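You operate a simulated robot arm through the tools that you are given. There is no shell and no other tool. Be economical: measure what you need, move in short steps, check, and stop when the job is done.

Carry out the task below with a simulated two-armed robot. There is one attempt and no reset: what you move stays moved.

Task
Take the blue coaster from the top of the grey cart and leave it on the top of the low rack. Close the paste drawer. Put the white wipe pad from the top of the tech bench on the glass of the light box. Shut the blue drawer. Put the dust brush on the lower shelf of the prep table. Push the laptop lid shut. Any order will do.

The check looks at the end state, three seconds after you hand in, the way a careful person would. Anything else that was tipped, shoved, dropped, spilled or broken makes it a failure. A push-on lid holds only when it is set on centred and level and pressed home; a screw cap is set on level and turned clockwise until tight.

Robot
Two 7-joint arms with fingered hands on one trunk, on a base that drives. Base frame: it is fixed to the floor where the robot stands at the start and does not move with it; the origin is under the middle of the robot, x ahead of it, y to its left, z up. Lengths are in m, angles in degrees, forces in N, time in s.
The left shoulder is at the start at [0.119, 0.17, 0.88], the right one opposite. With the tool pointing down near the work surface each hand reaches from about 0.1 to 0.8 m from the robot's upright axis, wherever it stands, measured 20 degrees to its own side. Places, roughly: blue drawer [-1.7, -3.4, 0.8]; coaster [0.75, 0, 0.75]; dust brush (7x3x5 cm) [-2.9, -1.2, 0.4]; glass of the light box (18x12 cm) [-3.74, -3.54, 0.96]; laptop lid [-1.5, 1.5, 1]; lower shelf of the prep table [-4.9, -1.3, 0.3]; paste drawer [0.2, -1.6, 0.7]; top of the low rack [0.4, 1.8, 1]; wipe pad [0.5, -3, 0.75]. Payload 4 kg a hand.
The tool frame of a hand sits at the grasp point between the pads (the TCP): z along the fingers, y along the line on which they close. The tips reach 0.026 m beyond it. Largest opening 0.132 m; the body of the gripper starts 0.073 m behind the TCP. The gripper is a hand of 4 fingers: y runs from the thumb to the fingers, the wrist lies at [0, 0, -0.224] in the tool frame.
Orientation is that of the tool frame in the base frame, as [roll, pitch, yaw] about the fixed x, y, z axes, in that order (R = Rz(yaw) Ry(pitch) Rx(roll)). With the fingers straight down and closing along the base's y, the tool's x points along the base's -x, its y along +y and its z along -z.

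Tools
- The arms move only by the tool move_arm. It takes "left_rows", "right_rows" or both (then of equal length, played together; a hand with none holds still); each is a list of rows, each a list of 6 numbers: the turn, a rotation vector about the tool's x, y, z in degrees, then the shift along the tool's x, y, z in m. In form: [[ax, ay, az, x, y, z], ...]. A call has 1 to 12 rows; each row is the pose to reach, as a shift and turn from the pose commanded when the call began, along the tool's axes at that moment. Each row takes 0.2 s and may step no farther than 0.05 m and 8.6 degrees from the row before; otherwise, the whole call is refused. Where a pose cannot be reached the arm comes as near as it can. A force on the tool above 40 N (or 10 N above the force at the start of the call, whichever is more), or a blocked arm, ends the call early, and 0.2 s more pass. In this call time passes only in rows, and 0.2 s behind the last. It gives the time, the measured TCP pose, the force on the tool (base axes), the opening and the grip force at its end, in the units of the frame above (readings bear some noise), with the torque about the TCP (base axes, N m) and any sound that the robot's microphone picked up.
- Cameras (640 x 400 px; columns grow to the right, rows downward): "scene" is now at [0.2433, 0.0033, 1.0906]; the picture's right is [0.03, -1.00, 0.00], its down [-0.16, -0.00, -0.99] and it looks along [0.99, 0.03, -0.16] (base axes); focal length 258 px, centre (320, 200). "left" rides on the left gripper at [-0.068, 0.002, -0.097] in its tool frame; the picture's right is [-0.03, -1.00, 0.00], its down [0.82, -0.02, -0.58] and it looks along [0.58, -0.02, 0.82] (tool axes); focal length 270 px, centre (320, 200). "right" rides on the right gripper at [0.069, 0.002, -0.097] in its tool frame; the picture's right is [-0.03, 1.00, 0.00], its down [-0.82, -0.02, -0.58] and it looks along [-0.58, -0.02, 0.82] (tool axes); focal length 270 px, centre (320, 200). There is no depth. A picture from a camera that has moved, and an enlarged one, comes with that camera's place and axes in the base frame and with its lens.
- snapshot(camera): a new picture of that camera. The clock stands still meanwhile.
- lift_body(by): slides the trunk up (or, below 0, down) by that many m; the arms and the scene camera ride with it, the base frame stays. It gives what a move gives, with no picture.
- steer(legs): drives the robot by 1 to 6 legs, each [ahead, turn to the left] in m and degrees, along the robot's own axes; the way and the turn of a leg run together, so that a leg with both is an arc; at most 1.5 m and 180 degrees a leg. The arms and the cameras ride along, it lands a little off, and it stops where it bumps. It gives what a move gives.
- finger_targets(finger1, finger2, finger3, thumb_bend, hand): sets how far each is bent, from 0 (flat) to 100 (curled in); at 30 the hand is open as for a grip, at 70 the pads meet at the TCP. One left out holds its place. A second passes; each finger stops where it meets its share of the squeeze, and holds until it gets a number again. It is the only way to open and close the hand. It gives what a move gives, with no picture; readings hold the bend of each and the force on the fingers (four entries, about 0 where the hand has none), thumb and palm.
- pan_tilt(pan, tilt): turns the head with the scene camera to pan (to the left, within 86 degrees either way) and tilt (down, from -29 to 69), counted from straight ahead of the robot. It gives what a move gives.
- close_up(camera, box): a new picture of the part [left, top, right, bottom] of that camera's present view, enlarged. The clock stands still meanwhile.
- job_done(): hands the job in; it is judged then, once.

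Go step by step. Nothing tells you exact positions but the pictures and the camera data: compare them with the known pose of the tool, close in by small moves and look again before you grip or let go. The budget is 165 turns and 138 pictures, counting those below and the enlarged ones. Unless the task says otherwise, let go and move clear before handing in.

The tools are called as name(argument=value, ...) on one line, values as JSON. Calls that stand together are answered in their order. move_arm: Moves the arms, as the interface text tells. Its arguments: {"type":"object","properties":{"left_rows":{"type":"array","items":{"type":"array","items":{"type":"number"}}},"right_rows":{"type":"array","items":{"type":"array","items":{"type":"number"}}}},"required":[]} The other tools are called the same way: lift_body (by) slides the trunk up or down; finger_targets (finger1, finger2, finger3, thumb_bend, hand) moves the fingers one by one; steer (legs) drives the base; pan_tilt (pan, tilt) turns the head that bears the scene camera; snapshot (camera) takes a picture; close_up (camera, box) takes an enlarged picture of a part of a camera's view; job_done () hands the job in.

At the start:

```text
time_s: 0.0
left_ee_pos: [0.562, 0.3139, 1.0467]
left_orientation: [-180.0, 0.0, 179.8]
left_contact_force: [0.9, -0.3, -0.3]
left_moment: [0.01, -0.03, -0.03]
left_finger_gap: 0.1319
left_grasp_force: 0.1
left_shape: jaw
left_bend: [30.0, 30.0, 30.0, 30.0]
left_finger forces: [0.0, 0.1, 0.1, 0.0, 0.0, 0.1]
right_ee_pos: [0.4537, -0.1289, 1.0583]
right_orientation: [180.0, -0.1, 179.8]
right_contact_force: [0.3, -0.1, 0.5]
right_moment: [-0.01, 0.01, -0.01]
right_finger_gap: 0.1318
right_grasp_force: 0.0
right_shape: jaw
right_bend: [30.0, 30.0, 30.0, 30.0]
right_finger forces: [0.0, 0.1, 0.1, 0.0, 0.0, 0.0]
trunk travel left (down, up): [-0.115, 0.641]
robot x, y, heading: [0.0021, 0.0024, -0.0]
head pan, tilt: [1.6, 9.2]
```

scene: 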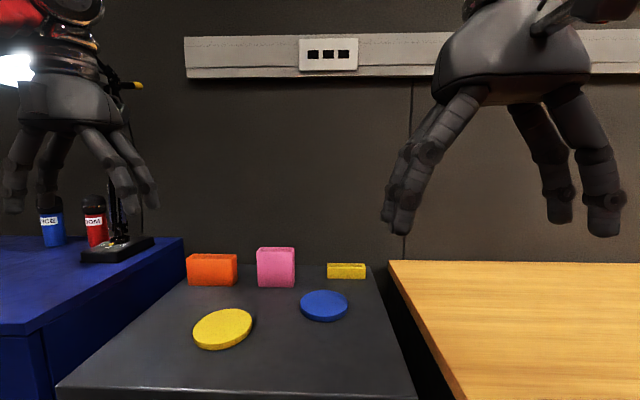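
right: 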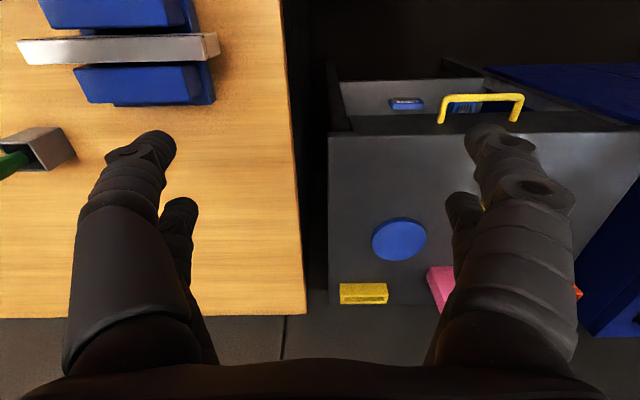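
left: 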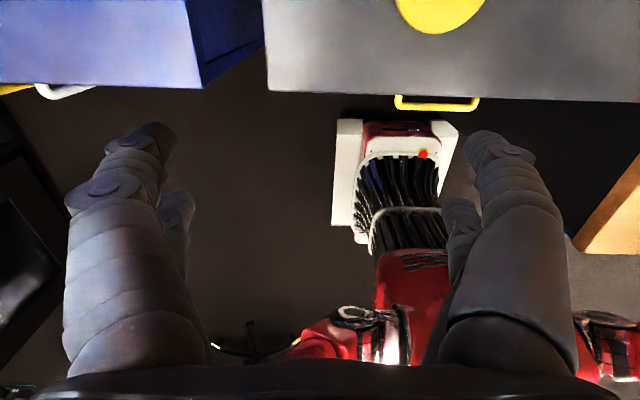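

The coaster lies on the cart ahead at about [0.80, 0.01, 0.75]. I look around before choosing routes.

pan_tilt(pan=70, tilt=15)

snapshot(camera="scene")

pan_tilt(pan=-70, tilt=15)

snapshot(camera="scene")

pan_tilt(pan=0, tilt=35)

snapshot(camera="scene")

```text
time_s: 1.4
left_ee_pos: [0.563, 0.313, 1.0477]
left_orientation: [180.0, 0.0, 179.8]
left_contact_force: [0.3, -0.1, -0.4]
left_moment: [-0.03, -0.02, 0.0]
left_finger_gap: 0.1315
left_grasp_force: 0.0
left_shape: jaw
left_bend: [30.0, 30.0, 30.0, 30.0]
left_finger forces: [0.1, 0.0, 0.1, 0.1, 0.1, 0.1]
right_ee_pos: [0.4537, -0.1284, 1.0591]
right_orientation: [-179.9, 0.0, 179.9]
right_contact_force: [-0.4, 0.1, 0.1]
right_moment: [0.02, -0.01, -0.01]
right_finger_gap: 0.132
right_grasp_force: 0.1
right_shape: jaw
right_bend: [30.0, 30.0, 30.0, 30.0]
right_finger forces: [0.0, 0.0, 0.1, 0.1, 0.0, 0.0]
trunk travel left (down, up): [-0.115, 0.641]
robot x, y, heading: [-0.0, -0.0019, -0.1]
head pan, tilt: [70.0, 15.0]
```

```text
134 pictures are left
camera scene: at [0.1825, 0.0884, 1.0813], right [0.94, -0.34, 0.0], down [-0.09, -0.24, -0.97], along [0.33, 0.91, -0.26], focal length 258 px, centre (320, 200)
```

scene: 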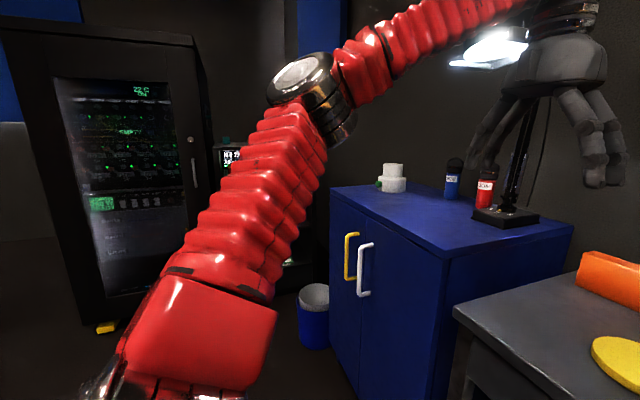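

```text
time_s: 3.6
left_ee_pos: [0.5621, 0.3132, 1.0469]
left_orientation: [-180.0, 0.0, 179.7]
left_contact_force: [1.0, 0.6, -0.1]
left_moment: [0.0, 0.05, 0.0]
left_finger_gap: 0.1318
left_grasp_force: 0.1
left_shape: jaw
left_bend: [30.0, 30.0, 30.0, 30.0]
left_finger forces: [0.1, 0.1, 0.0, 0.0, 0.1, 0.1]
right_ee_pos: [0.4533, -0.128, 1.0576]
right_orientation: [-180.0, 0.0, 179.7]
right_contact_force: [-0.4, 0.0, -0.5]
right_moment: [-0.01, -0.03, 0.0]
right_finger_gap: 0.1318
right_grasp_force: 0.1
right_shape: jaw
right_bend: [30.0, 30.0, 30.0, 30.0]
right_finger forces: [0.1, 0.0, 0.0, 0.0, 0.0, 0.0]
trunk travel left (down, up): [-0.115, 0.641]
robot x, y, heading: [-0.0011, 0.0024, 0.1]
head pan, tilt: [-70.0, 15.0]
```

```text
133 pictures are left
camera scene: at [0.1824, -0.0871, 1.0813], right [-0.94, -0.34, 0.0], down [-0.09, 0.24, -0.97], along [0.33, -0.91, -0.26], focal length 258 px, centre (320, 200)
```

scene: 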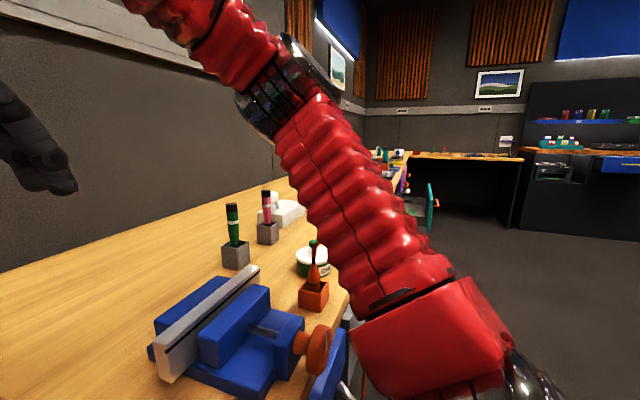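

```text
time_s: 5.0
left_ee_pos: [0.5617, 0.3128, 1.0484]
left_orientation: [-180.0, 0.0, 179.8]
left_contact_force: [-0.8, 0.6, -0.3]
left_moment: [-0.04, 0.01, 0.0]
left_finger_gap: 0.1319
left_grasp_force: 0.1
left_shape: jaw
left_bend: [30.0, 30.0, 30.0, 30.0]
left_finger forces: [0.0, 0.0, 0.0, 0.0, 0.0, 0.0]
right_ee_pos: [0.4532, -0.1288, 1.059]
right_orientation: [180.0, -0.1, 179.8]
right_contact_force: [-0.8, -0.7, 0.6]
right_moment: [0.0, -0.01, 0.02]
right_finger_gap: 0.132
right_grasp_force: 0.1
right_shape: jaw
right_bend: [30.0, 30.0, 30.0, 30.0]
right_finger forces: [0.0, 0.0, 0.0, 0.0, 0.1, 0.0]
trunk travel left (down, up): [-0.115, 0.641]
robot x, y, heading: [-0.0009, 0.0006, -0.2]
head pan, tilt: [0.0, 35.0]
```

```text
132 pictures are left
camera scene: at [0.2385, 0.0006, 1.0492], right [0.0, -1.0, 0.0], down [-0.57, 0.0, -0.82], along [0.82, 0.0, -0.57], focal length 258 px, centre (320, 200)
```

scene: 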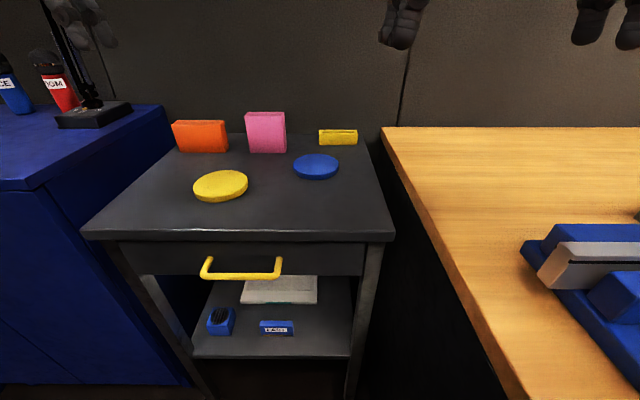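

Cart front edge is near x=0.55, coaster at about [0.80, 0.01]. I pull the left hand back (lamp nearby) and drive 0.15 m ahead.

move_arm(left_rows=[[0, 0, 0, 0.05, 0, 0], [0, 0, 0, 0.1, 0, 0], [0, 0, 0, 0.15, 0, 0], [0, 0, 0, 0.2, 0, 0]])

steer(legs=[[0.15, 0]])

snapshot(camera="right")

snapshot(camera="scene")

```text
time_s: 6.0
left_ee_pos: [0.3822, 0.2723, 0.9999]
left_orientation: [-179.9, 0.2, 179.8]
left_contact_force: [0.4, -0.6, 0.6]
left_moment: [-0.03, -0.01, -0.01]
left_finger_gap: 0.1316
left_grasp_force: 0.0
left_shape: jaw
left_bend: [30.0, 30.0, 30.0, 30.0]
left_finger forces: [0.1, 0.1, 0.1, 0.0, 0.1, 0.0]
left hand out of reach, approached as far as the arm can: row 1, 2, 3, 4
right_ee_pos: [0.4523, -0.1291, 1.0586]
right_orientation: [-180.0, 0.0, 179.9]
right_contact_force: [0.0, -0.7, 0.4]
right_moment: [0.0, -0.03, 0.0]
right_finger_gap: 0.1318
right_grasp_force: 0.1
right_shape: jaw
right_bend: [30.0, 30.0, 30.0, 30.0]
right_finger forces: [0.0, 0.1, 0.1, 0.0, 0.1, 0.1]
trunk travel left (down, up): [-0.115, 0.641]
robot x, y, heading: [-0.0019, -0.003, -0.2]
head pan, tilt: [0.0, 35.0]
```

```text
time_s: 7.3
left_ee_pos: [0.435, 0.2482, 0.9883]
left_orientation: [-178.1, 1.0, 177.4]
left_contact_force: [0.2, -0.4, -0.4]
left_moment: [0.0, -0.01, 0.01]
left_finger_gap: 0.1321
left_grasp_force: 0.1
left_shape: jaw
left_bend: [30.0, 30.0, 30.0, 30.0]
left_finger forces: [0.0, 0.0, 0.1, 0.0, 0.0, 0.0]
right_ee_pos: [0.487, -0.1433, 1.059]
right_orientation: [179.9, 0.0, 177.4]
right_contact_force: [-0.7, 0.0, -0.1]
right_moment: [0.01, -0.04, -0.01]
right_finger_gap: 0.1319
right_grasp_force: 0.1
right_shape: jaw
right_bend: [30.0, 30.0, 30.0, 30.0]
right_finger forces: [0.0, 0.1, 0.0, 0.1, 0.0, 0.0]
trunk travel left (down, up): [-0.115, 0.641]
robot x, y, heading: [0.0363, 0.0152, -8.0]
head pan, tilt: [0.0, 35.0]
stopped in leg 1: the robot was blocked; the commanded pose is now the measured one
```

```text
131 pictures are left
camera right: at [0.4188, -0.1387, 1.1553], right [0.07, 1.0, 0.0], down [0.81, -0.06, 0.58], along [0.58, -0.04, -0.82], focal length 270 px, centre (320, 200)
```

right: 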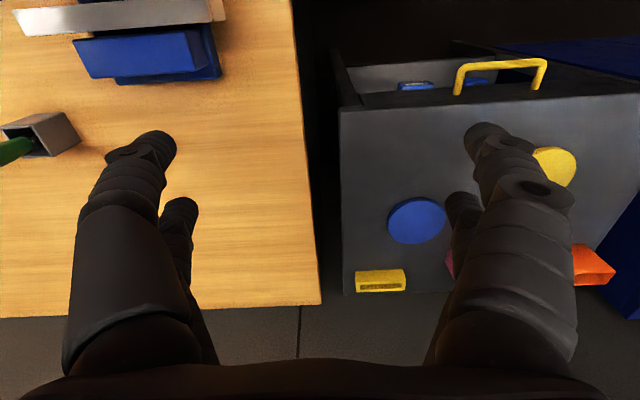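

```text
130 pictures are left
camera scene: at [0.2758, -0.015, 1.0492], right [-0.14, -0.99, 0.0], down [-0.57, 0.08, -0.82], along [0.81, -0.11, -0.57], focal length 258 px, centre (320, 200)
```

scene: 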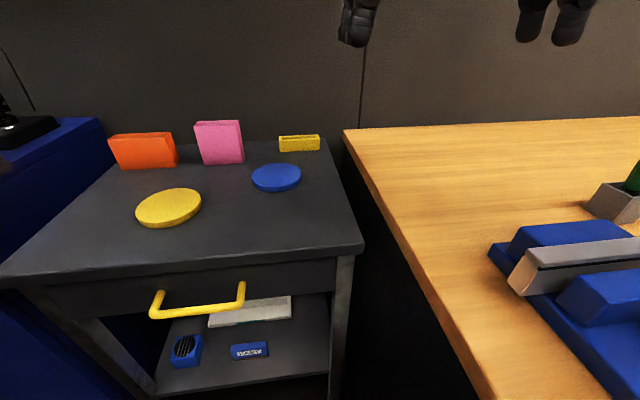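

The robot touched the bench on the right front. I back off a touch, raise the right hand, and turn right so the left shoulder gets closer to the coaster.

move_arm(right_rows=[[0, 0, 0, 0, 0, -0.05], [0, 0, 0, 0, 0, -0.1]])

steer(legs=[[-0.03, 0], [0, -12]])

snapshot(camera="left")

snapshot(camera="scene")

```text
time_s: 7.9
left_ee_pos: [0.4358, 0.2487, 0.9883]
left_orientation: [-178.3, 0.7, 177.2]
left_contact_force: [0.1, 0.3, 0.4]
left_moment: [0.01, -0.01, 0.0]
left_finger_gap: 0.132
left_grasp_force: 0.0
left_shape: jaw
left_bend: [30.0, 30.0, 30.0, 30.0]
left_finger forces: [0.0, 0.0, 0.1, 0.1, 0.1, 0.1]
right_ee_pos: [0.4899, -0.1363, 1.1038]
right_orientation: [179.8, 0.1, 177.2]
right_contact_force: [-0.5, 0.0, 0.9]
right_moment: [-0.06, -0.06, -0.03]
right_finger_gap: 0.132
right_grasp_force: 0.0
right_shape: jaw
right_bend: [30.0, 30.0, 30.0, 30.0]
right_finger forces: [0.0, 0.0, 0.1, 0.1, 0.0, 0.1]
right hand out of reach, approached as far as the arm can: row 1, 2
trunk travel left (down, up): [-0.115, 0.641]
robot x, y, heading: [0.0396, 0.0193, -7.9]
head pan, tilt: [0.0, 35.0]
```

```text
time_s: 9.6
left_ee_pos: [0.4426, 0.1646, 0.9883]
left_orientation: [-178.3, 0.8, 165.2]
left_contact_force: [-1.1, 0.1, -0.1]
left_moment: [0.02, 0.0, -0.01]
left_finger_gap: 0.1317
left_grasp_force: 0.1
left_shape: jaw
left_bend: [30.0, 30.0, 30.0, 30.0]
left_finger forces: [0.1, 0.1, 0.1, 0.1, 0.1, 0.0]
right_ee_pos: [0.4129, -0.2224, 1.1028]
right_orientation: [179.5, 0.2, 165.1]
right_contact_force: [0.4, 1.0, 1.5]
right_moment: [0.0, -0.01, 0.0]
right_finger_gap: 0.1318
right_grasp_force: 0.0
right_shape: jaw
right_bend: [30.0, 30.0, 30.0, 30.0]
right_finger forces: [0.0, 0.0, 0.1, 0.1, 0.0, 0.0]
trunk travel left (down, up): [-0.115, 0.641]
robot x, y, heading: [0.0124, 0.0325, -19.8]
head pan, tilt: [0.0, 35.0]
```

```text
129 pictures are left
camera left: at [0.5077, 0.1513, 1.0853], right [-0.23, -0.97, 0.03], down [-0.8, 0.21, 0.57], along [-0.56, 0.11, -0.82], focal length 270 px, centre (320, 200)
```

left: 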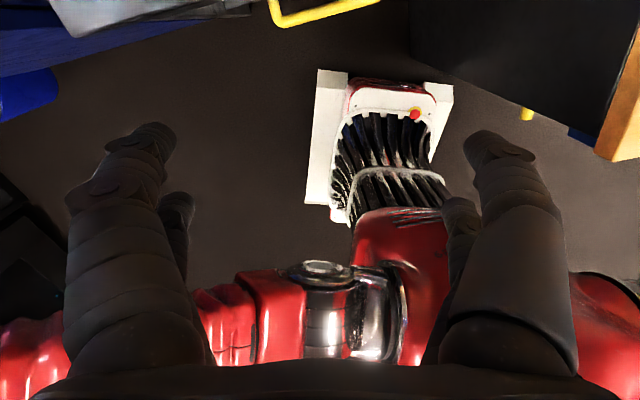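

```text
128 pictures are left
camera scene: at [0.2358, -0.0459, 1.0492], right [-0.34, -0.94, 0.0], down [-0.54, 0.2, -0.82], along [0.77, -0.28, -0.57], focal length 258 px, centre (320, 200)
```

scene: 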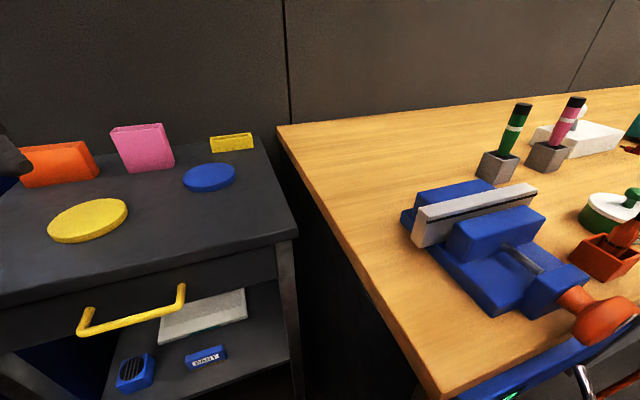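

Coaster estimated at [0.803, 0.015], diameter about 0.118. I bring the left hand over it at height.

move_arm(left_rows=[[-0.2, 0.1, 0, -0.043, -0.006, 0], [-0.4, 0.2, 0, -0.086, -0.012, 0], [-0.6, 0.3, 0, -0.129, -0.018, 0], [-0.8, 0.4, 0, -0.172, -0.024, 0], [-1.0, 0.5, 0, -0.215, -0.03, 0], [-1.2, 0.6, 0, -0.258, -0.036, 0], [-1.4, 0.7, 0, -0.301, -0.042, 0], [-1.6, 0.8, 0, -0.344, -0.048, 0], [-1.7, 0.8, 0, -0.387, -0.053, 0], [-1.7, 0.8, 0, -0.387, -0.053, 0.04]])

snapshot(camera="left")

snapshot(camera="scene")

```text
time_s: 11.8
left_ee_pos: [0.7878, 0.0192, 0.9532]
left_orientation: [180.0, -0.1, 165.0]
left_contact_force: [0.6, 0.3, 0.2]
left_moment: [0.01, 0.07, -0.02]
left_finger_gap: 0.1318
left_grasp_force: 0.1
left_shape: jaw
left_bend: [30.0, 30.0, 30.0, 30.0]
left_finger forces: [0.1, 0.1, 0.1, 0.0, 0.1, 0.0]
left hand out of reach, approached as far as the arm can: row 9, 10
right_ee_pos: [0.417, -0.2248, 1.1016]
right_orientation: [179.5, 0.1, 164.9]
right_contact_force: [0.7, -0.4, -1.2]
right_moment: [0.02, 0.04, -0.01]
right_finger_gap: 0.1317
right_grasp_force: 0.0
right_shape: jaw
right_bend: [30.0, 30.0, 30.0, 30.0]
right_finger forces: [0.0, 0.0, 0.1, 0.0, 0.0, 0.1]
trunk travel left (down, up): [-0.115, 0.641]
robot x, y, heading: [0.0119, 0.0328, -19.8]
head pan, tilt: [0.0, 35.0]
```

```text
127 pictures are left
camera left: at [0.8531, 0.0016, 1.0487], right [-0.23, -0.97, 0.0], down [-0.79, 0.19, 0.58], along [-0.56, 0.14, -0.82], focal length 270 px, centre (320, 200)
```

left: 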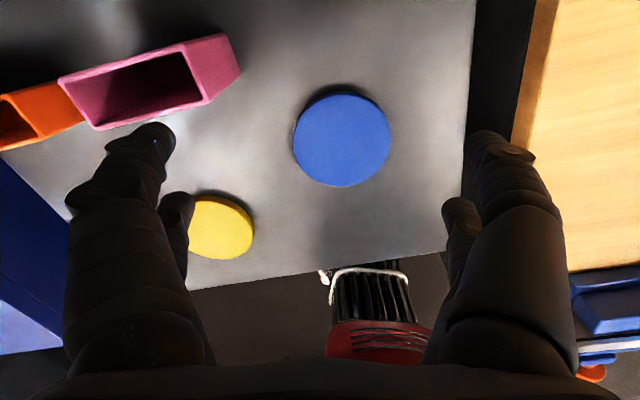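

```text
126 pictures are left
camera scene: at [0.2376, -0.0473, 1.0483], right [-0.34, -0.94, 0.0], down [-0.54, 0.2, -0.82], along [0.77, -0.28, -0.58], focal length 258 px, centre (320, 200)
```

scene: 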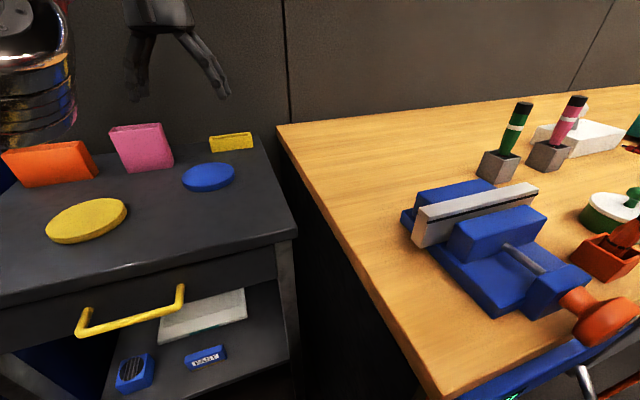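

Triangulating, the coaster sits at about [0.742, 0.008] with top near z=0.785, diameter ~0.10. I shift back over it and go partway down.

move_arm(left_rows=[[0, 0, 0, 0.042, -0.022, 0], [0, 0, 0, 0.042, -0.022, 0.045], [0, 0, 0, 0.042, -0.022, 0.075]])

snapshot(camera="left")

snapshot(camera="scene")

```text
time_s: 12.6
left_ee_pos: [0.7922, -0.0037, 0.9187]
left_orientation: [-179.9, -0.1, 165.2]
left_contact_force: [-0.2, 0.1, -0.3]
left_moment: [0.0, 0.02, 0.0]
left_finger_gap: 0.1319
left_grasp_force: 0.0
left_shape: jaw
left_bend: [30.0, 30.0, 30.0, 30.0]
left_finger forces: [0.1, 0.0, 0.0, 0.0, 0.0, 0.0]
left hand out of reach, approached as far as the arm can: row 1, 2, 3
right_ee_pos: [0.4141, -0.2215, 1.1034]
right_orientation: [179.6, 0.3, 165.0]
right_contact_force: [0.6, -0.8, -0.8]
right_moment: [-0.02, 0.02, 0.02]
right_finger_gap: 0.132
right_grasp_force: 0.1
right_shape: jaw
right_bend: [30.0, 30.0, 30.0, 30.0]
right_finger forces: [0.1, 0.1, 0.0, 0.0, 0.1, 0.1]
trunk travel left (down, up): [-0.115, 0.641]
robot x, y, heading: [0.0123, 0.0334, -20.2]
head pan, tilt: [0.0, 35.0]
```

```text
125 pictures are left
camera left: at [0.8578, -0.0211, 1.0149], right [-0.23, -0.97, 0.0], down [-0.79, 0.19, 0.58], along [-0.56, 0.13, -0.81], focal length 270 px, centre (320, 200)
```

left: 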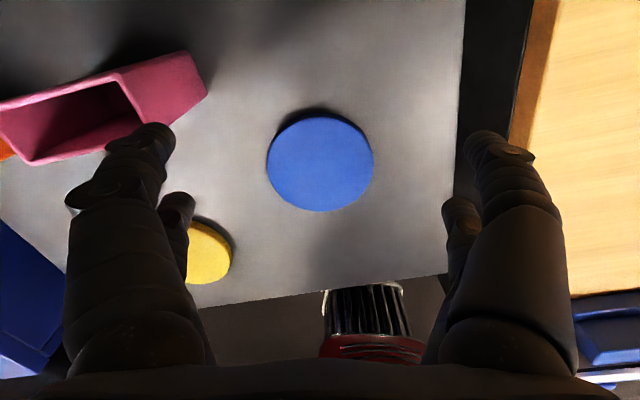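

```text
124 pictures are left
camera scene: at [0.236, -0.0455, 1.0491], right [-0.34, -0.94, 0.0], down [-0.54, 0.2, -0.82], along [0.77, -0.28, -0.57], focal length 258 px, centre (320, 200)
```

scene: 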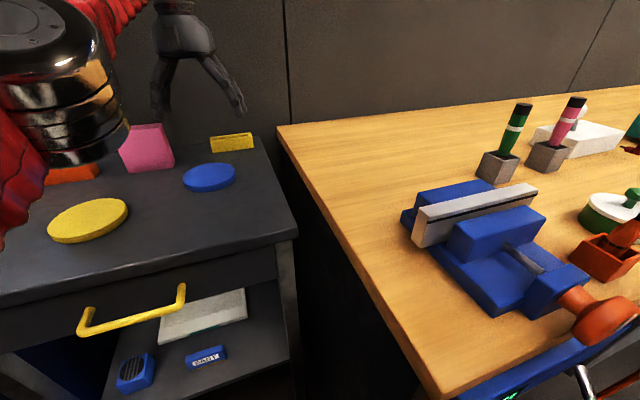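

The hand lags the command; I repeat a tiny move to see whether it converges.

move_arm(left_rows=[[0, 0, 0, 0, 0, 0], [0, 0, 0, 0.01, 0, 0.01], [0, 0, 0, 0.015, -0.004, 0.02]])

```text
time_s: 13.4
left_ee_pos: [0.7948, -0.015, 0.9056]
left_orientation: [180.0, -0.1, 165.0]
left_contact_force: [0.6, -0.7, -0.6]
left_moment: [-0.03, 0.01, -0.02]
left_finger_gap: 0.1318
left_grasp_force: 0.0
left_shape: jaw
left_bend: [30.0, 30.0, 30.0, 30.0]
left_finger forces: [0.0, 0.1, 0.0, 0.1, 0.0, 0.1]
left hand out of reach, approached as far as the arm can: row 2, 3
right_ee_pos: [0.4135, -0.2229, 1.1027]
right_orientation: [179.5, 0.3, 165.1]
right_contact_force: [-0.2, 0.3, -0.2]
right_moment: [-0.02, -0.01, 0.02]
right_finger_gap: 0.1321
right_grasp_force: 0.0
right_shape: jaw
right_bend: [30.0, 30.0, 30.0, 30.0]
right_finger forces: [0.1, 0.1, 0.0, 0.0, 0.0, 0.0]
trunk travel left (down, up): [-0.115, 0.641]
robot x, y, heading: [0.0091, 0.0309, -20.0]
head pan, tilt: [0.0, 35.0]
```

It seems caught at a stretched-arm limit. I pull straight back in bigger steps and see.

move_arm(left_rows=[[0, 0, 0, 0.05, 0, -0.0], [0, 0, 0, 0.1, 0, 0], [0, 0, 0, 0.15, 0, 0]])

snapshot(camera="scene")

```text
time_s: 14.4
left_ee_pos: [0.6717, 0.0313, 0.9157]
left_orientation: [-177.1, -0.5, 170.7]
left_contact_force: [-0.2, 1.0, 0.4]
left_moment: [-0.01, 0.0, -0.03]
left_finger_gap: 0.1322
left_grasp_force: 0.1
left_shape: jaw
left_bend: [30.0, 30.0, 30.0, 30.0]
left_finger forces: [0.1, 0.1, 0.0, 0.1, 0.0, 0.0]
right_ee_pos: [0.4131, -0.2234, 1.1044]
right_orientation: [179.5, 0.3, 165.0]
right_contact_force: [1.2, -1.0, 0.0]
right_moment: [-0.05, 0.02, 0.0]
right_finger_gap: 0.1318
right_grasp_force: 0.0
right_shape: jaw
right_bend: [30.0, 30.0, 30.0, 30.0]
right_finger forces: [0.0, 0.1, 0.0, 0.1, 0.0, 0.0]
trunk travel left (down, up): [-0.115, 0.641]
robot x, y, heading: [0.0147, 0.0325, -20.2]
head pan, tilt: [0.0, 35.0]
stopped in row 3 (left hand): the arm was blocked; the commanded pose is now the measured one
```

```text
123 pictures are left
camera scene: at [0.236, -0.0457, 1.0491], right [-0.34, -0.94, 0.0], down [-0.54, 0.2, -0.82], along [0.77, -0.28, -0.57], focal length 258 px, centre (320, 200)
```

scene: 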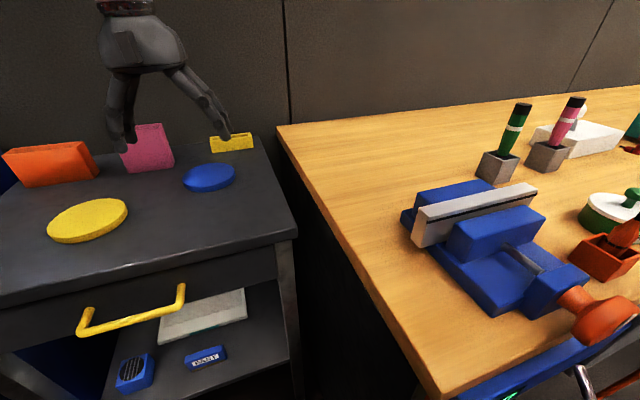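

The arm reconfigured and is free again at [0.672, 0.031, 0.916]. I level it and move over the coaster.

move_arm(left_rows=[[-1.4, -0.2, 0, -0.036, -0.006, 0], [-2.9, -0.5, 0, -0.073, -0.0114, 0], [-2.9, -0.5, 0, -0.073, -0.0114, 0.045]])

snapshot(camera="left")

snapshot(camera="scene")

```text
time_s: 15.2
left_ee_pos: [0.7409, 0.0028, 0.8701]
left_orientation: [179.8, -0.2, 170.7]
left_contact_force: [0.7, 0.0, 0.5]
left_moment: [0.01, -0.02, 0.04]
left_finger_gap: 0.1322
left_grasp_force: 0.1
left_shape: jaw
left_bend: [30.0, 30.0, 30.0, 30.0]
left_finger forces: [0.1, 0.0, 0.1, 0.1, 0.0, 0.0]
right_ee_pos: [0.4125, -0.2231, 1.1024]
right_orientation: [179.5, 0.3, 165.0]
right_contact_force: [-0.7, 0.7, 0.2]
right_moment: [0.02, -0.01, 0.0]
right_finger_gap: 0.132
right_grasp_force: 0.1
right_shape: jaw
right_bend: [30.0, 30.0, 30.0, 30.0]
right_finger forces: [0.0, 0.0, 0.1, 0.0, 0.0, 0.1]
trunk travel left (down, up): [-0.115, 0.641]
robot x, y, heading: [0.0114, 0.0352, -20.0]
head pan, tilt: [0.0, 35.0]
```

```text
122 pictures are left
camera left: at [0.8088, -0.0077, 0.9646], right [-0.14, -0.99, 0.0], down [-0.81, 0.11, 0.58], along [-0.57, 0.08, -0.82], focal length 270 px, centre (320, 200)
```

left: 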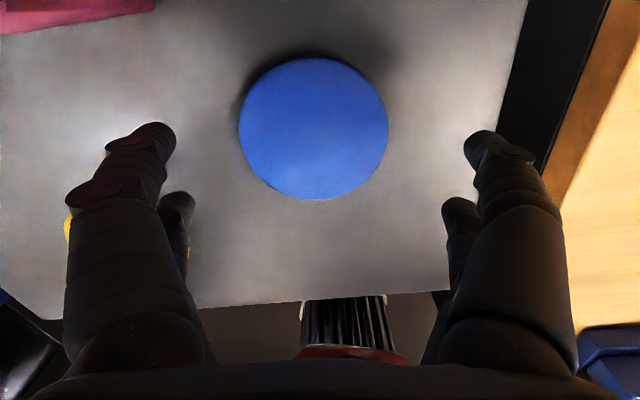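

```text
121 pictures are left
camera scene: at [0.2364, -0.0466, 1.0488], right [-0.34, -0.94, 0.0], down [-0.54, 0.2, -0.82], along [0.77, -0.28, -0.58], focal length 258 px, centre (320, 200)
```

scene: 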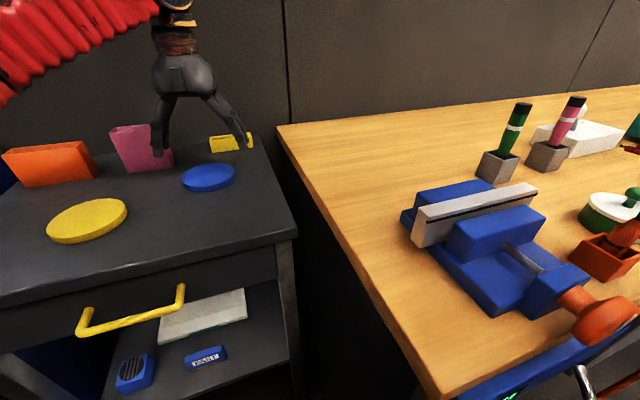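

Coaster confirmed at [0.744, 0.008, top 0.785]; hand nearly centred. I descend toward z≈0.803.

move_arm(left_rows=[[0, 0, 0, -0.002, 0.005, 0.03], [0, 0, 0, -0.002, 0.005, 0.055], [0, 0, 0, -0.002, 0.005, 0.067]])

snapshot(camera="left")

close_up(camera="scene", box=[120, 100, 300, 220])

```text
time_s: 16.0
left_ee_pos: [0.7436, 0.0099, 0.8063]
left_orientation: [179.9, 0.1, 170.8]
left_contact_force: [0.4, 0.1, 1.3]
left_moment: [0.01, 0.0, 0.0]
left_finger_gap: 0.132
left_grasp_force: 0.0
left_shape: jaw
left_bend: [30.0, 30.0, 30.0, 30.0]
left_finger forces: [0.1, 0.1, 0.2, 0.1, 0.3, 0.0]
right_ee_pos: [0.4121, -0.2226, 1.105]
right_orientation: [179.6, 0.4, 165.0]
right_contact_force: [0.7, 0.1, -0.4]
right_moment: [-0.01, 0.01, -0.01]
right_finger_gap: 0.1323
right_grasp_force: 0.1
right_shape: jaw
right_bend: [30.0, 30.0, 30.0, 30.0]
right_finger forces: [0.0, 0.0, 0.0, 0.1, 0.0, 0.0]
trunk travel left (down, up): [-0.115, 0.641]
robot x, y, heading: [0.0145, 0.0316, -19.9]
head pan, tilt: [0.0, 35.0]
```

```text
120 pictures are left
camera left: at [0.8103, -0.0005, 0.9015], right [-0.14, -0.99, 0.0], down [-0.81, 0.11, 0.58], along [-0.57, 0.08, -0.82], focal length 270 px, centre (320, 200)
```

left: 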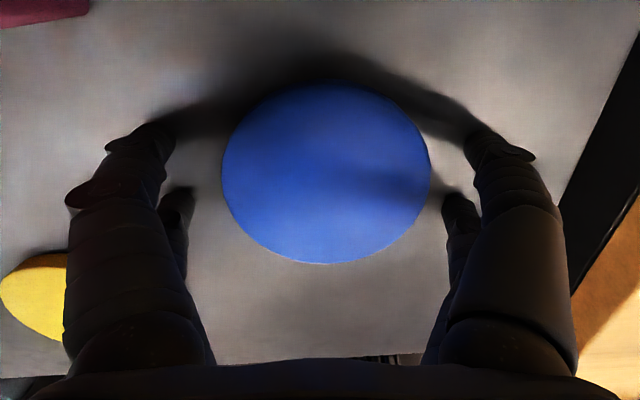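

```text
3.33 times, centred on (210, 160) of scene
camera zoom: at [0.2355, -0.0462, 1.0492], right [-0.34, -0.94, 0.0], down [-0.54, 0.2, -0.82], along [0.77, -0.28, -0.57], focal length 859 px, centre (687, 333)
```

zoom: 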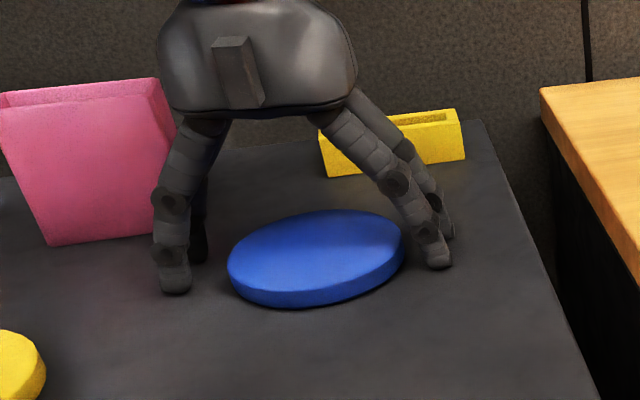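

The fingers straddle the coaster, tips near the surface. I close the hand.

finger_targets(hand="left", finger1=60, finger2=60, finger3=60, thumb_bend=60)

snapshot(camera="left")

```text
time_s: 17.0
left_ee_pos: [0.7418, 0.0086, 0.811]
left_orientation: [-179.9, 0.5, 170.6]
left_contact_force: [5.2, -5.0, 36.5]
left_moment: [-0.48, 0.18, 0.15]
left_finger_gap: 0.0847
left_grasp_force: 34.4
left_shape: fingers
left_bend: [44.0, 42.0, 47.0, 52.0]
left_finger forces: [16.2, 15.1, 21.3, 0.0, 16.9, 0.0]
right_ee_pos: [0.4093, -0.2225, 1.1053]
right_orientation: [179.6, 0.5, 165.0]
right_contact_force: [0.6, -0.5, -0.9]
right_moment: [-0.01, -0.01, 0.02]
right_finger_gap: 0.1323
right_grasp_force: 0.0
right_shape: jaw
right_bend: [30.0, 30.0, 30.0, 30.0]
right_finger forces: [0.0, 0.0, 0.0, 0.0, 0.0, 0.0]
trunk travel left (down, up): [-0.115, 0.641]
robot x, y, heading: [0.013, 0.0362, -20.0]
head pan, tilt: [0.0, 35.0]
```

```text
118 pictures are left
camera left: at [0.8081, -0.0013, 0.9073], right [-0.14, -0.99, 0.0], down [-0.81, 0.11, 0.57], along [-0.56, 0.08, -0.82], focal length 270 px, centre (320, 200)
```

left: 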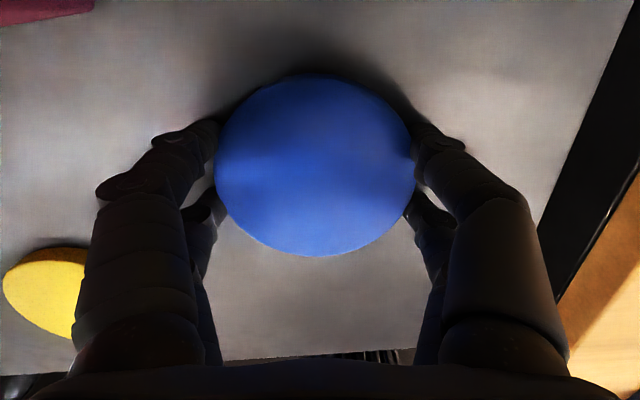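

Gripped, with the tips pressed on the cart top. I lift slowly.

move_arm(left_rows=[[0, 0, 0, 0, 0, -0.01], [0, 0, 0, 0, 0, -0.03], [0, 0, 0, 0, 0, -0.06], [0, 0, 0, 0, 0, -0.09]])

snapshot(camera="left")

snapshot(camera="scene")

```text
time_s: 18.0
left_ee_pos: [0.7424, 0.0114, 0.8937]
left_orientation: [179.9, 0.1, 170.5]
left_contact_force: [-0.1, -0.3, -0.6]
left_moment: [-0.01, -0.01, -0.01]
left_finger_gap: 0.0848
left_grasp_force: 21.6
left_shape: fingers
left_bend: [43.0, 41.0, 47.0, 52.0]
left_finger forces: [10.4, 11.2, 7.7, 0.0, 13.2, 0.0]
right_ee_pos: [0.412, -0.2225, 1.1047]
right_orientation: [179.5, 0.3, 165.1]
right_contact_force: [0.2, -0.6, 0.8]
right_moment: [0.0, 0.0, 0.0]
right_finger_gap: 0.1321
right_grasp_force: 0.1
right_shape: jaw
right_bend: [30.0, 30.0, 30.0, 30.0]
right_finger forces: [0.0, 0.2, 0.0, 0.1, 0.0, 0.1]
trunk travel left (down, up): [-0.115, 0.641]
robot x, y, heading: [0.0115, 0.0342, -20.1]
head pan, tilt: [0.0, 35.0]
```

```text
117 pictures are left
camera left: at [0.8094, 0.0006, 0.9894], right [-0.14, -0.99, 0.0], down [-0.81, 0.11, 0.58], along [-0.57, 0.08, -0.82], focal length 270 px, centre (320, 200)
```

left: 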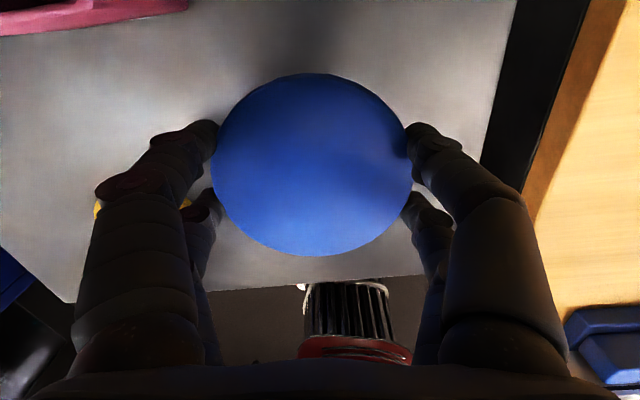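

```text
116 pictures are left
camera scene: at [0.235, -0.0462, 1.0493], right [-0.34, -0.94, 0.0], down [-0.54, 0.2, -0.82], along [0.77, -0.28, -0.57], focal length 258 px, centre (320, 200)
```

scene: 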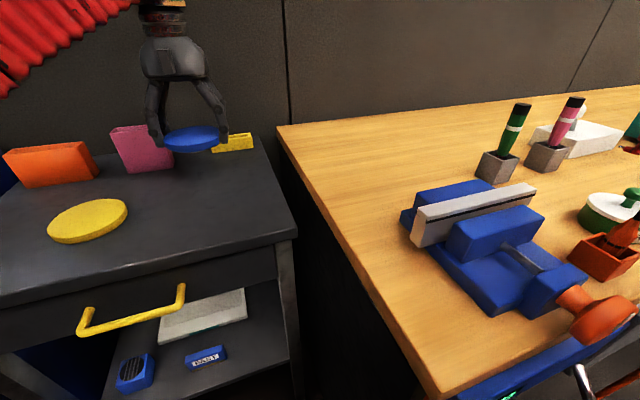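

The coaster is held level. I tuck the hand in, raise the trunk, back away and turn left to look at the low rack.

move_arm(left_rows=[[0, 0, 0, 0.045, 0.01, 0], [0, 0, 0, 0.09, 0.02, 0], [0, 0, 0, 0.135, 0.03, 0], [0, 0, 0, 0.18, 0.04, 0], [0, 0, 0, 0.225, 0.05, 0], [0, 0, 0, 0.27, 0.06, 0]])

lift_body(by=0.25)

steer(legs=[[-0.3, 0], [0, 60]])

pan_tilt(pan=40, tilt=20)

snapshot(camera="scene")

```text
time_s: 19.4
left_ee_pos: [0.4843, 0.1148, 0.8913]
left_orientation: [179.8, 0.0, 170.7]
left_contact_force: [0.0, 0.3, 1.2]
left_moment: [0.01, 0.01, -0.01]
left_finger_gap: 0.0846
left_grasp_force: 20.7
left_shape: fingers
left_bend: [43.0, 41.0, 47.0, 52.0]
left_finger forces: [10.3, 11.1, 7.6, 0.1, 13.1, 0.0]
right_ee_pos: [0.413, -0.2237, 1.1043]
right_orientation: [179.5, 0.4, 165.0]
right_contact_force: [0.3, -0.3, -0.4]
right_moment: [-0.02, -0.01, -0.01]
right_finger_gap: 0.1321
right_grasp_force: 0.1
right_shape: jaw
right_bend: [30.0, 30.0, 30.0, 30.0]
right_finger forces: [0.1, 0.1, 0.0, 0.0, 0.0, 0.0]
trunk travel left (down, up): [-0.115, 0.641]
robot x, y, heading: [0.0126, 0.0318, -20.0]
head pan, tilt: [0.0, 35.0]
```

```text
time_s: 22.0
left_ee_pos: [0.4871, 0.1128, 1.1434]
left_orientation: [179.9, 0.1, 170.5]
left_contact_force: [0.1, 0.2, 0.7]
left_moment: [-0.01, -0.02, 0.0]
left_finger_gap: 0.0842
left_grasp_force: 21.1
left_shape: fingers
left_bend: [43.0, 41.0, 47.0, 52.0]
left_finger forces: [10.4, 11.1, 7.7, 0.0, 13.3, 0.0]
right_ee_pos: [0.4136, -0.2223, 1.3533]
right_orientation: [179.4, 0.4, 165.0]
right_contact_force: [-0.5, -0.3, -0.5]
right_moment: [0.02, 0.0, -0.01]
right_finger_gap: 0.1319
right_grasp_force: 0.0
right_shape: jaw
right_bend: [30.0, 30.0, 30.0, 30.0]
right_finger forces: [0.0, 0.0, 0.0, 0.1, 0.0, 0.1]
trunk travel left (down, up): [-0.365, 0.391]
robot x, y, heading: [0.0133, 0.036, -20.1]
head pan, tilt: [0.0, 35.0]
```

```text
time_s: 26.4
left_ee_pos: [-0.0278, 0.5527, 1.1451]
left_orientation: [-179.9, 0.0, -139.4]
left_contact_force: [-0.2, 0.7, -0.1]
left_moment: [-0.09, -0.05, 0.04]
left_finger_gap: 0.0844
left_grasp_force: 21.2
left_shape: fingers
left_bend: [43.0, 41.0, 47.0, 53.0]
left_finger forces: [10.4, 11.1, 7.8, 0.0, 13.4, 0.0]
right_ee_pos: [0.1793, 0.2792, 1.3548]
right_orientation: [179.7, 0.4, -145.0]
right_contact_force: [-0.1, 0.9, 0.1]
right_moment: [-0.08, -0.03, 0.02]
right_finger_gap: 0.1317
right_grasp_force: 0.0
right_shape: jaw
right_bend: [30.0, 30.0, 30.0, 30.0]
right_finger forces: [0.0, 0.1, 0.1, 0.0, 0.0, 0.0]
trunk travel left (down, up): [-0.365, 0.391]
robot x, y, heading: [-0.2518, 0.0951, 32.0]
head pan, tilt: [0.0, 35.0]
stopped in leg 2: the robot was blocked; the commanded pose is now the measured one
```

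```text
time_s: 27.5
left_ee_pos: [-0.026, 0.5482, 1.1463]
left_orientation: [179.9, 0.2, -139.4]
left_contact_force: [0.2, -0.6, -0.2]
left_moment: [0.0, 0.01, -0.01]
left_finger_gap: 0.0841
left_grasp_force: 20.9
left_shape: fingers
left_bend: [43.0, 41.0, 47.0, 53.0]
left_finger forces: [10.3, 11.1, 7.7, 0.0, 13.3, 0.1]
right_ee_pos: [0.1826, 0.2755, 1.3548]
right_orientation: [179.4, 0.5, -145.1]
right_contact_force: [0.8, 0.5, -0.5]
right_moment: [0.0, 0.0, -0.02]
right_finger_gap: 0.1321
right_grasp_force: 0.0
right_shape: jaw
right_bend: [30.0, 30.0, 30.0, 30.0]
right_finger forces: [0.0, 0.0, 0.0, 0.0, 0.0, 0.0]
trunk travel left (down, up): [-0.365, 0.391]
robot x, y, heading: [-0.2486, 0.0913, 31.9]
head pan, tilt: [40.0, 20.0]
```

```text
115 pictures are left
camera scene: at [-0.1813, 0.2051, 1.3336], right [0.95, -0.31, 0.0], down [-0.11, -0.33, -0.94], along [0.29, 0.89, -0.34], focal length 258 px, centre (320, 200)
```

scene: 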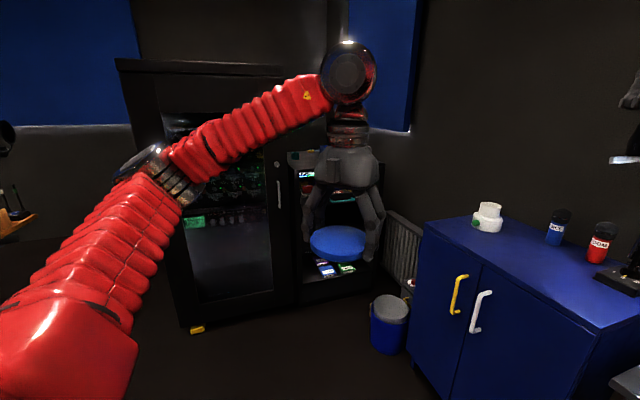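

Turning was blocked by something not visible here. I look to both sides and down.

pan_tilt(pan=86, tilt=35)

snapshot(camera="scene")

pan_tilt(pan=-60, tilt=40)

snapshot(camera="scene")

```text
time_s: 28.6
left_ee_pos: [-0.0277, 0.5491, 1.1464]
left_orientation: [179.8, 0.1, -139.4]
left_contact_force: [0.3, 0.0, -0.6]
left_moment: [0.01, -0.02, -0.01]
left_finger_gap: 0.0843
left_grasp_force: 21.6
left_shape: fingers
left_bend: [43.0, 41.0, 47.0, 53.0]
left_finger forces: [10.3, 11.1, 7.7, 0.0, 13.3, 0.1]
right_ee_pos: [0.1836, 0.2754, 1.3551]
right_orientation: [179.4, 0.3, -145.2]
right_contact_force: [0.1, -0.6, -0.1]
right_moment: [0.0, -0.04, 0.02]
right_finger_gap: 0.1322
right_grasp_force: 0.0
right_shape: jaw
right_bend: [30.0, 30.0, 30.0, 30.0]
right_finger forces: [0.0, 0.0, 0.0, 0.1, 0.1, 0.0]
trunk travel left (down, up): [-0.365, 0.391]
robot x, y, heading: [-0.2504, 0.0908, 31.9]
head pan, tilt: [85.9, 35.0]
```

```text
114 pictures are left
camera scene: at [-0.2514, 0.1948, 1.3098], right [0.89, 0.46, 0.0], down [0.27, -0.51, -0.82], along [-0.38, 0.73, -0.57], focal length 258 px, centre (320, 200)
```

scene: 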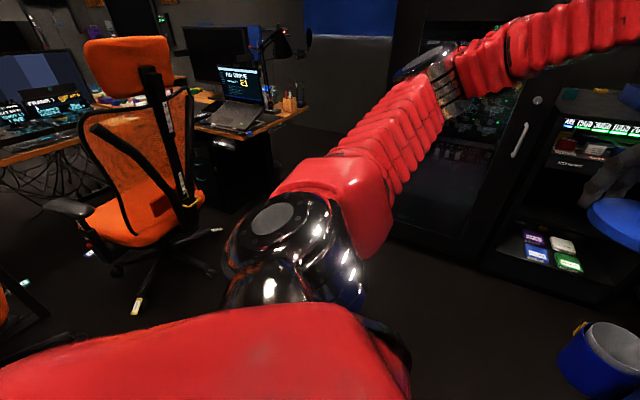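

```text
time_s: 30.9
left_ee_pos: [-0.0266, 0.5486, 1.146]
left_orientation: [179.9, 0.2, -139.4]
left_contact_force: [0.0, -0.5, -0.6]
left_moment: [0.03, 0.04, -0.02]
left_finger_gap: 0.0842
left_grasp_force: 21.6
left_shape: fingers
left_bend: [43.0, 41.0, 47.0, 53.0]
left_finger forces: [10.3, 11.1, 7.7, 0.1, 13.3, 0.0]
right_ee_pos: [0.1831, 0.2755, 1.3554]
right_orientation: [179.3, 0.5, -145.1]
right_contact_force: [-0.2, 0.4, 0.5]
right_moment: [0.02, 0.01, 0.01]
right_finger_gap: 0.132
right_grasp_force: 0.0
right_shape: jaw
right_bend: [30.0, 30.0, 30.0, 30.0]
right_finger forces: [0.0, 0.0, 0.0, 0.0, 0.0, 0.0]
trunk travel left (down, up): [-0.365, 0.391]
robot x, y, heading: [-0.2503, 0.093, 31.7]
head pan, tilt: [-60.0, 40.0]
```

```text
113 pictures are left
camera scene: at [-0.1356, 0.0767, 1.3022], right [-0.47, -0.88, 0.0], down [-0.57, 0.3, -0.77], along [0.67, -0.36, -0.64], focal length 258 px, centre (320, 200)
```

scene: 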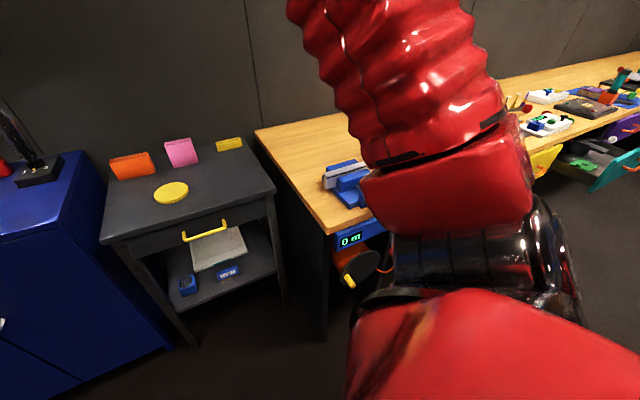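

pan_tilt(pan=-86, tilt=45)

snapshot(camera="scene")

snapshot(camera="left")

snapshot(camera="right")

```text
time_s: 31.8
left_ee_pos: [-0.0263, 0.5485, 1.1455]
left_orientation: [179.9, 0.1, -139.4]
left_contact_force: [0.4, -0.2, -0.9]
left_moment: [-0.02, 0.01, -0.02]
left_finger_gap: 0.0843
left_grasp_force: 21.2
left_shape: fingers
left_bend: [43.0, 41.0, 47.0, 53.0]
left_finger forces: [10.4, 11.1, 7.8, 0.1, 13.3, 0.0]
right_ee_pos: [0.1839, 0.2753, 1.3555]
right_orientation: [179.4, 0.5, -145.1]
right_contact_force: [-0.5, 0.6, 0.7]
right_moment: [-0.01, 0.01, 0.04]
right_finger_gap: 0.132
right_grasp_force: 0.0
right_shape: jaw
right_bend: [30.0, 30.0, 30.0, 30.0]
right_finger forces: [0.0, 0.1, 0.1, 0.0, 0.0, 0.0]
trunk travel left (down, up): [-0.365, 0.391]
robot x, y, heading: [-0.2492, 0.09, 31.6]
head pan, tilt: [-85.9, 45.0]
```

```text
112 pictures are left
camera scene: at [-0.1629, 0.0509, 1.295], right [-0.81, -0.59, 0.0], down [-0.41, 0.57, -0.71], along [0.41, -0.57, -0.71], focal length 258 px, centre (320, 200)
```

scene: 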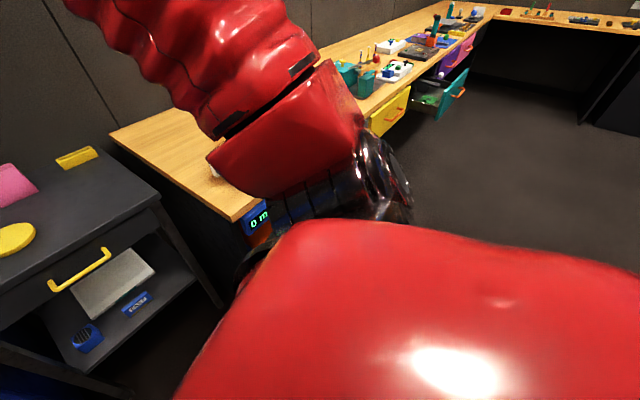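

```text
111 pictures are left
camera left: at [0.023, 0.5929, 1.2415], right [0.67, -0.74, 0.0], down [-0.61, -0.55, 0.58], along [-0.43, -0.38, -0.82], focal length 270 px, centre (320, 200)
```

left: 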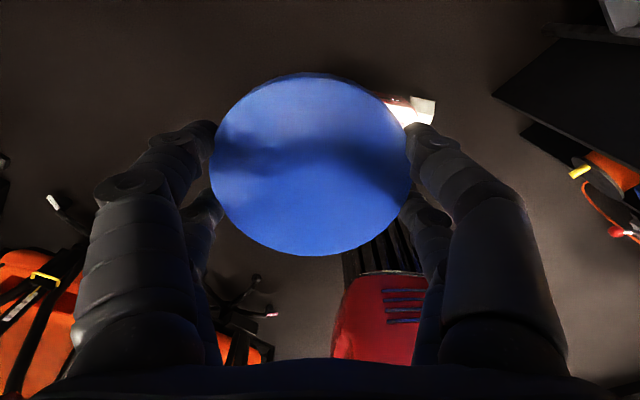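

```text
110 pictures are left
camera right: at [0.1255, 0.2369, 1.4507], right [-0.55, 0.83, 0.01], down [0.68, 0.44, 0.58], along [0.48, 0.33, -0.81], focal length 270 px, centre (320, 200)
```

right: 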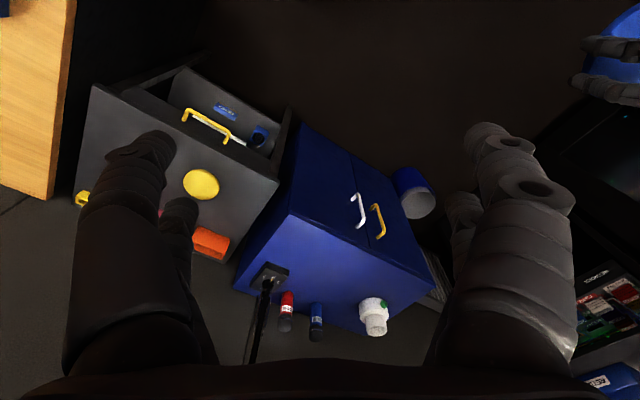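

Nothing close is visible that should block. I try a small further turn while watching the pose.

steer(legs=[[0.08, 0], [0, 12]])

```text
time_s: 33.7
left_ee_pos: [-0.0581, 0.6261, 1.145]
left_orientation: [179.9, 0.1, -127.5]
left_contact_force: [0.4, 0.2, -0.5]
left_moment: [-0.01, 0.01, -0.02]
left_finger_gap: 0.0841
left_grasp_force: 21.1
left_shape: fingers
left_bend: [43.0, 41.0, 47.0, 53.0]
left_finger forces: [10.2, 11.1, 7.9, 0.0, 13.3, 0.0]
right_ee_pos: [0.2047, 0.404, 1.3552]
right_orientation: [179.5, 0.4, -133.2]
right_contact_force: [-0.4, -1.0, 0.0]
right_moment: [-0.01, -0.03, -0.02]
right_finger_gap: 0.1322
right_grasp_force: 0.0
right_shape: jaw
right_bend: [30.0, 30.0, 30.0, 30.0]
right_finger forces: [0.0, 0.0, 0.0, 0.1, 0.1, 0.0]
trunk travel left (down, up): [-0.365, 0.391]
robot x, y, heading: [-0.1717, 0.1223, 43.6]
head pan, tilt: [-85.9, 45.0]
```

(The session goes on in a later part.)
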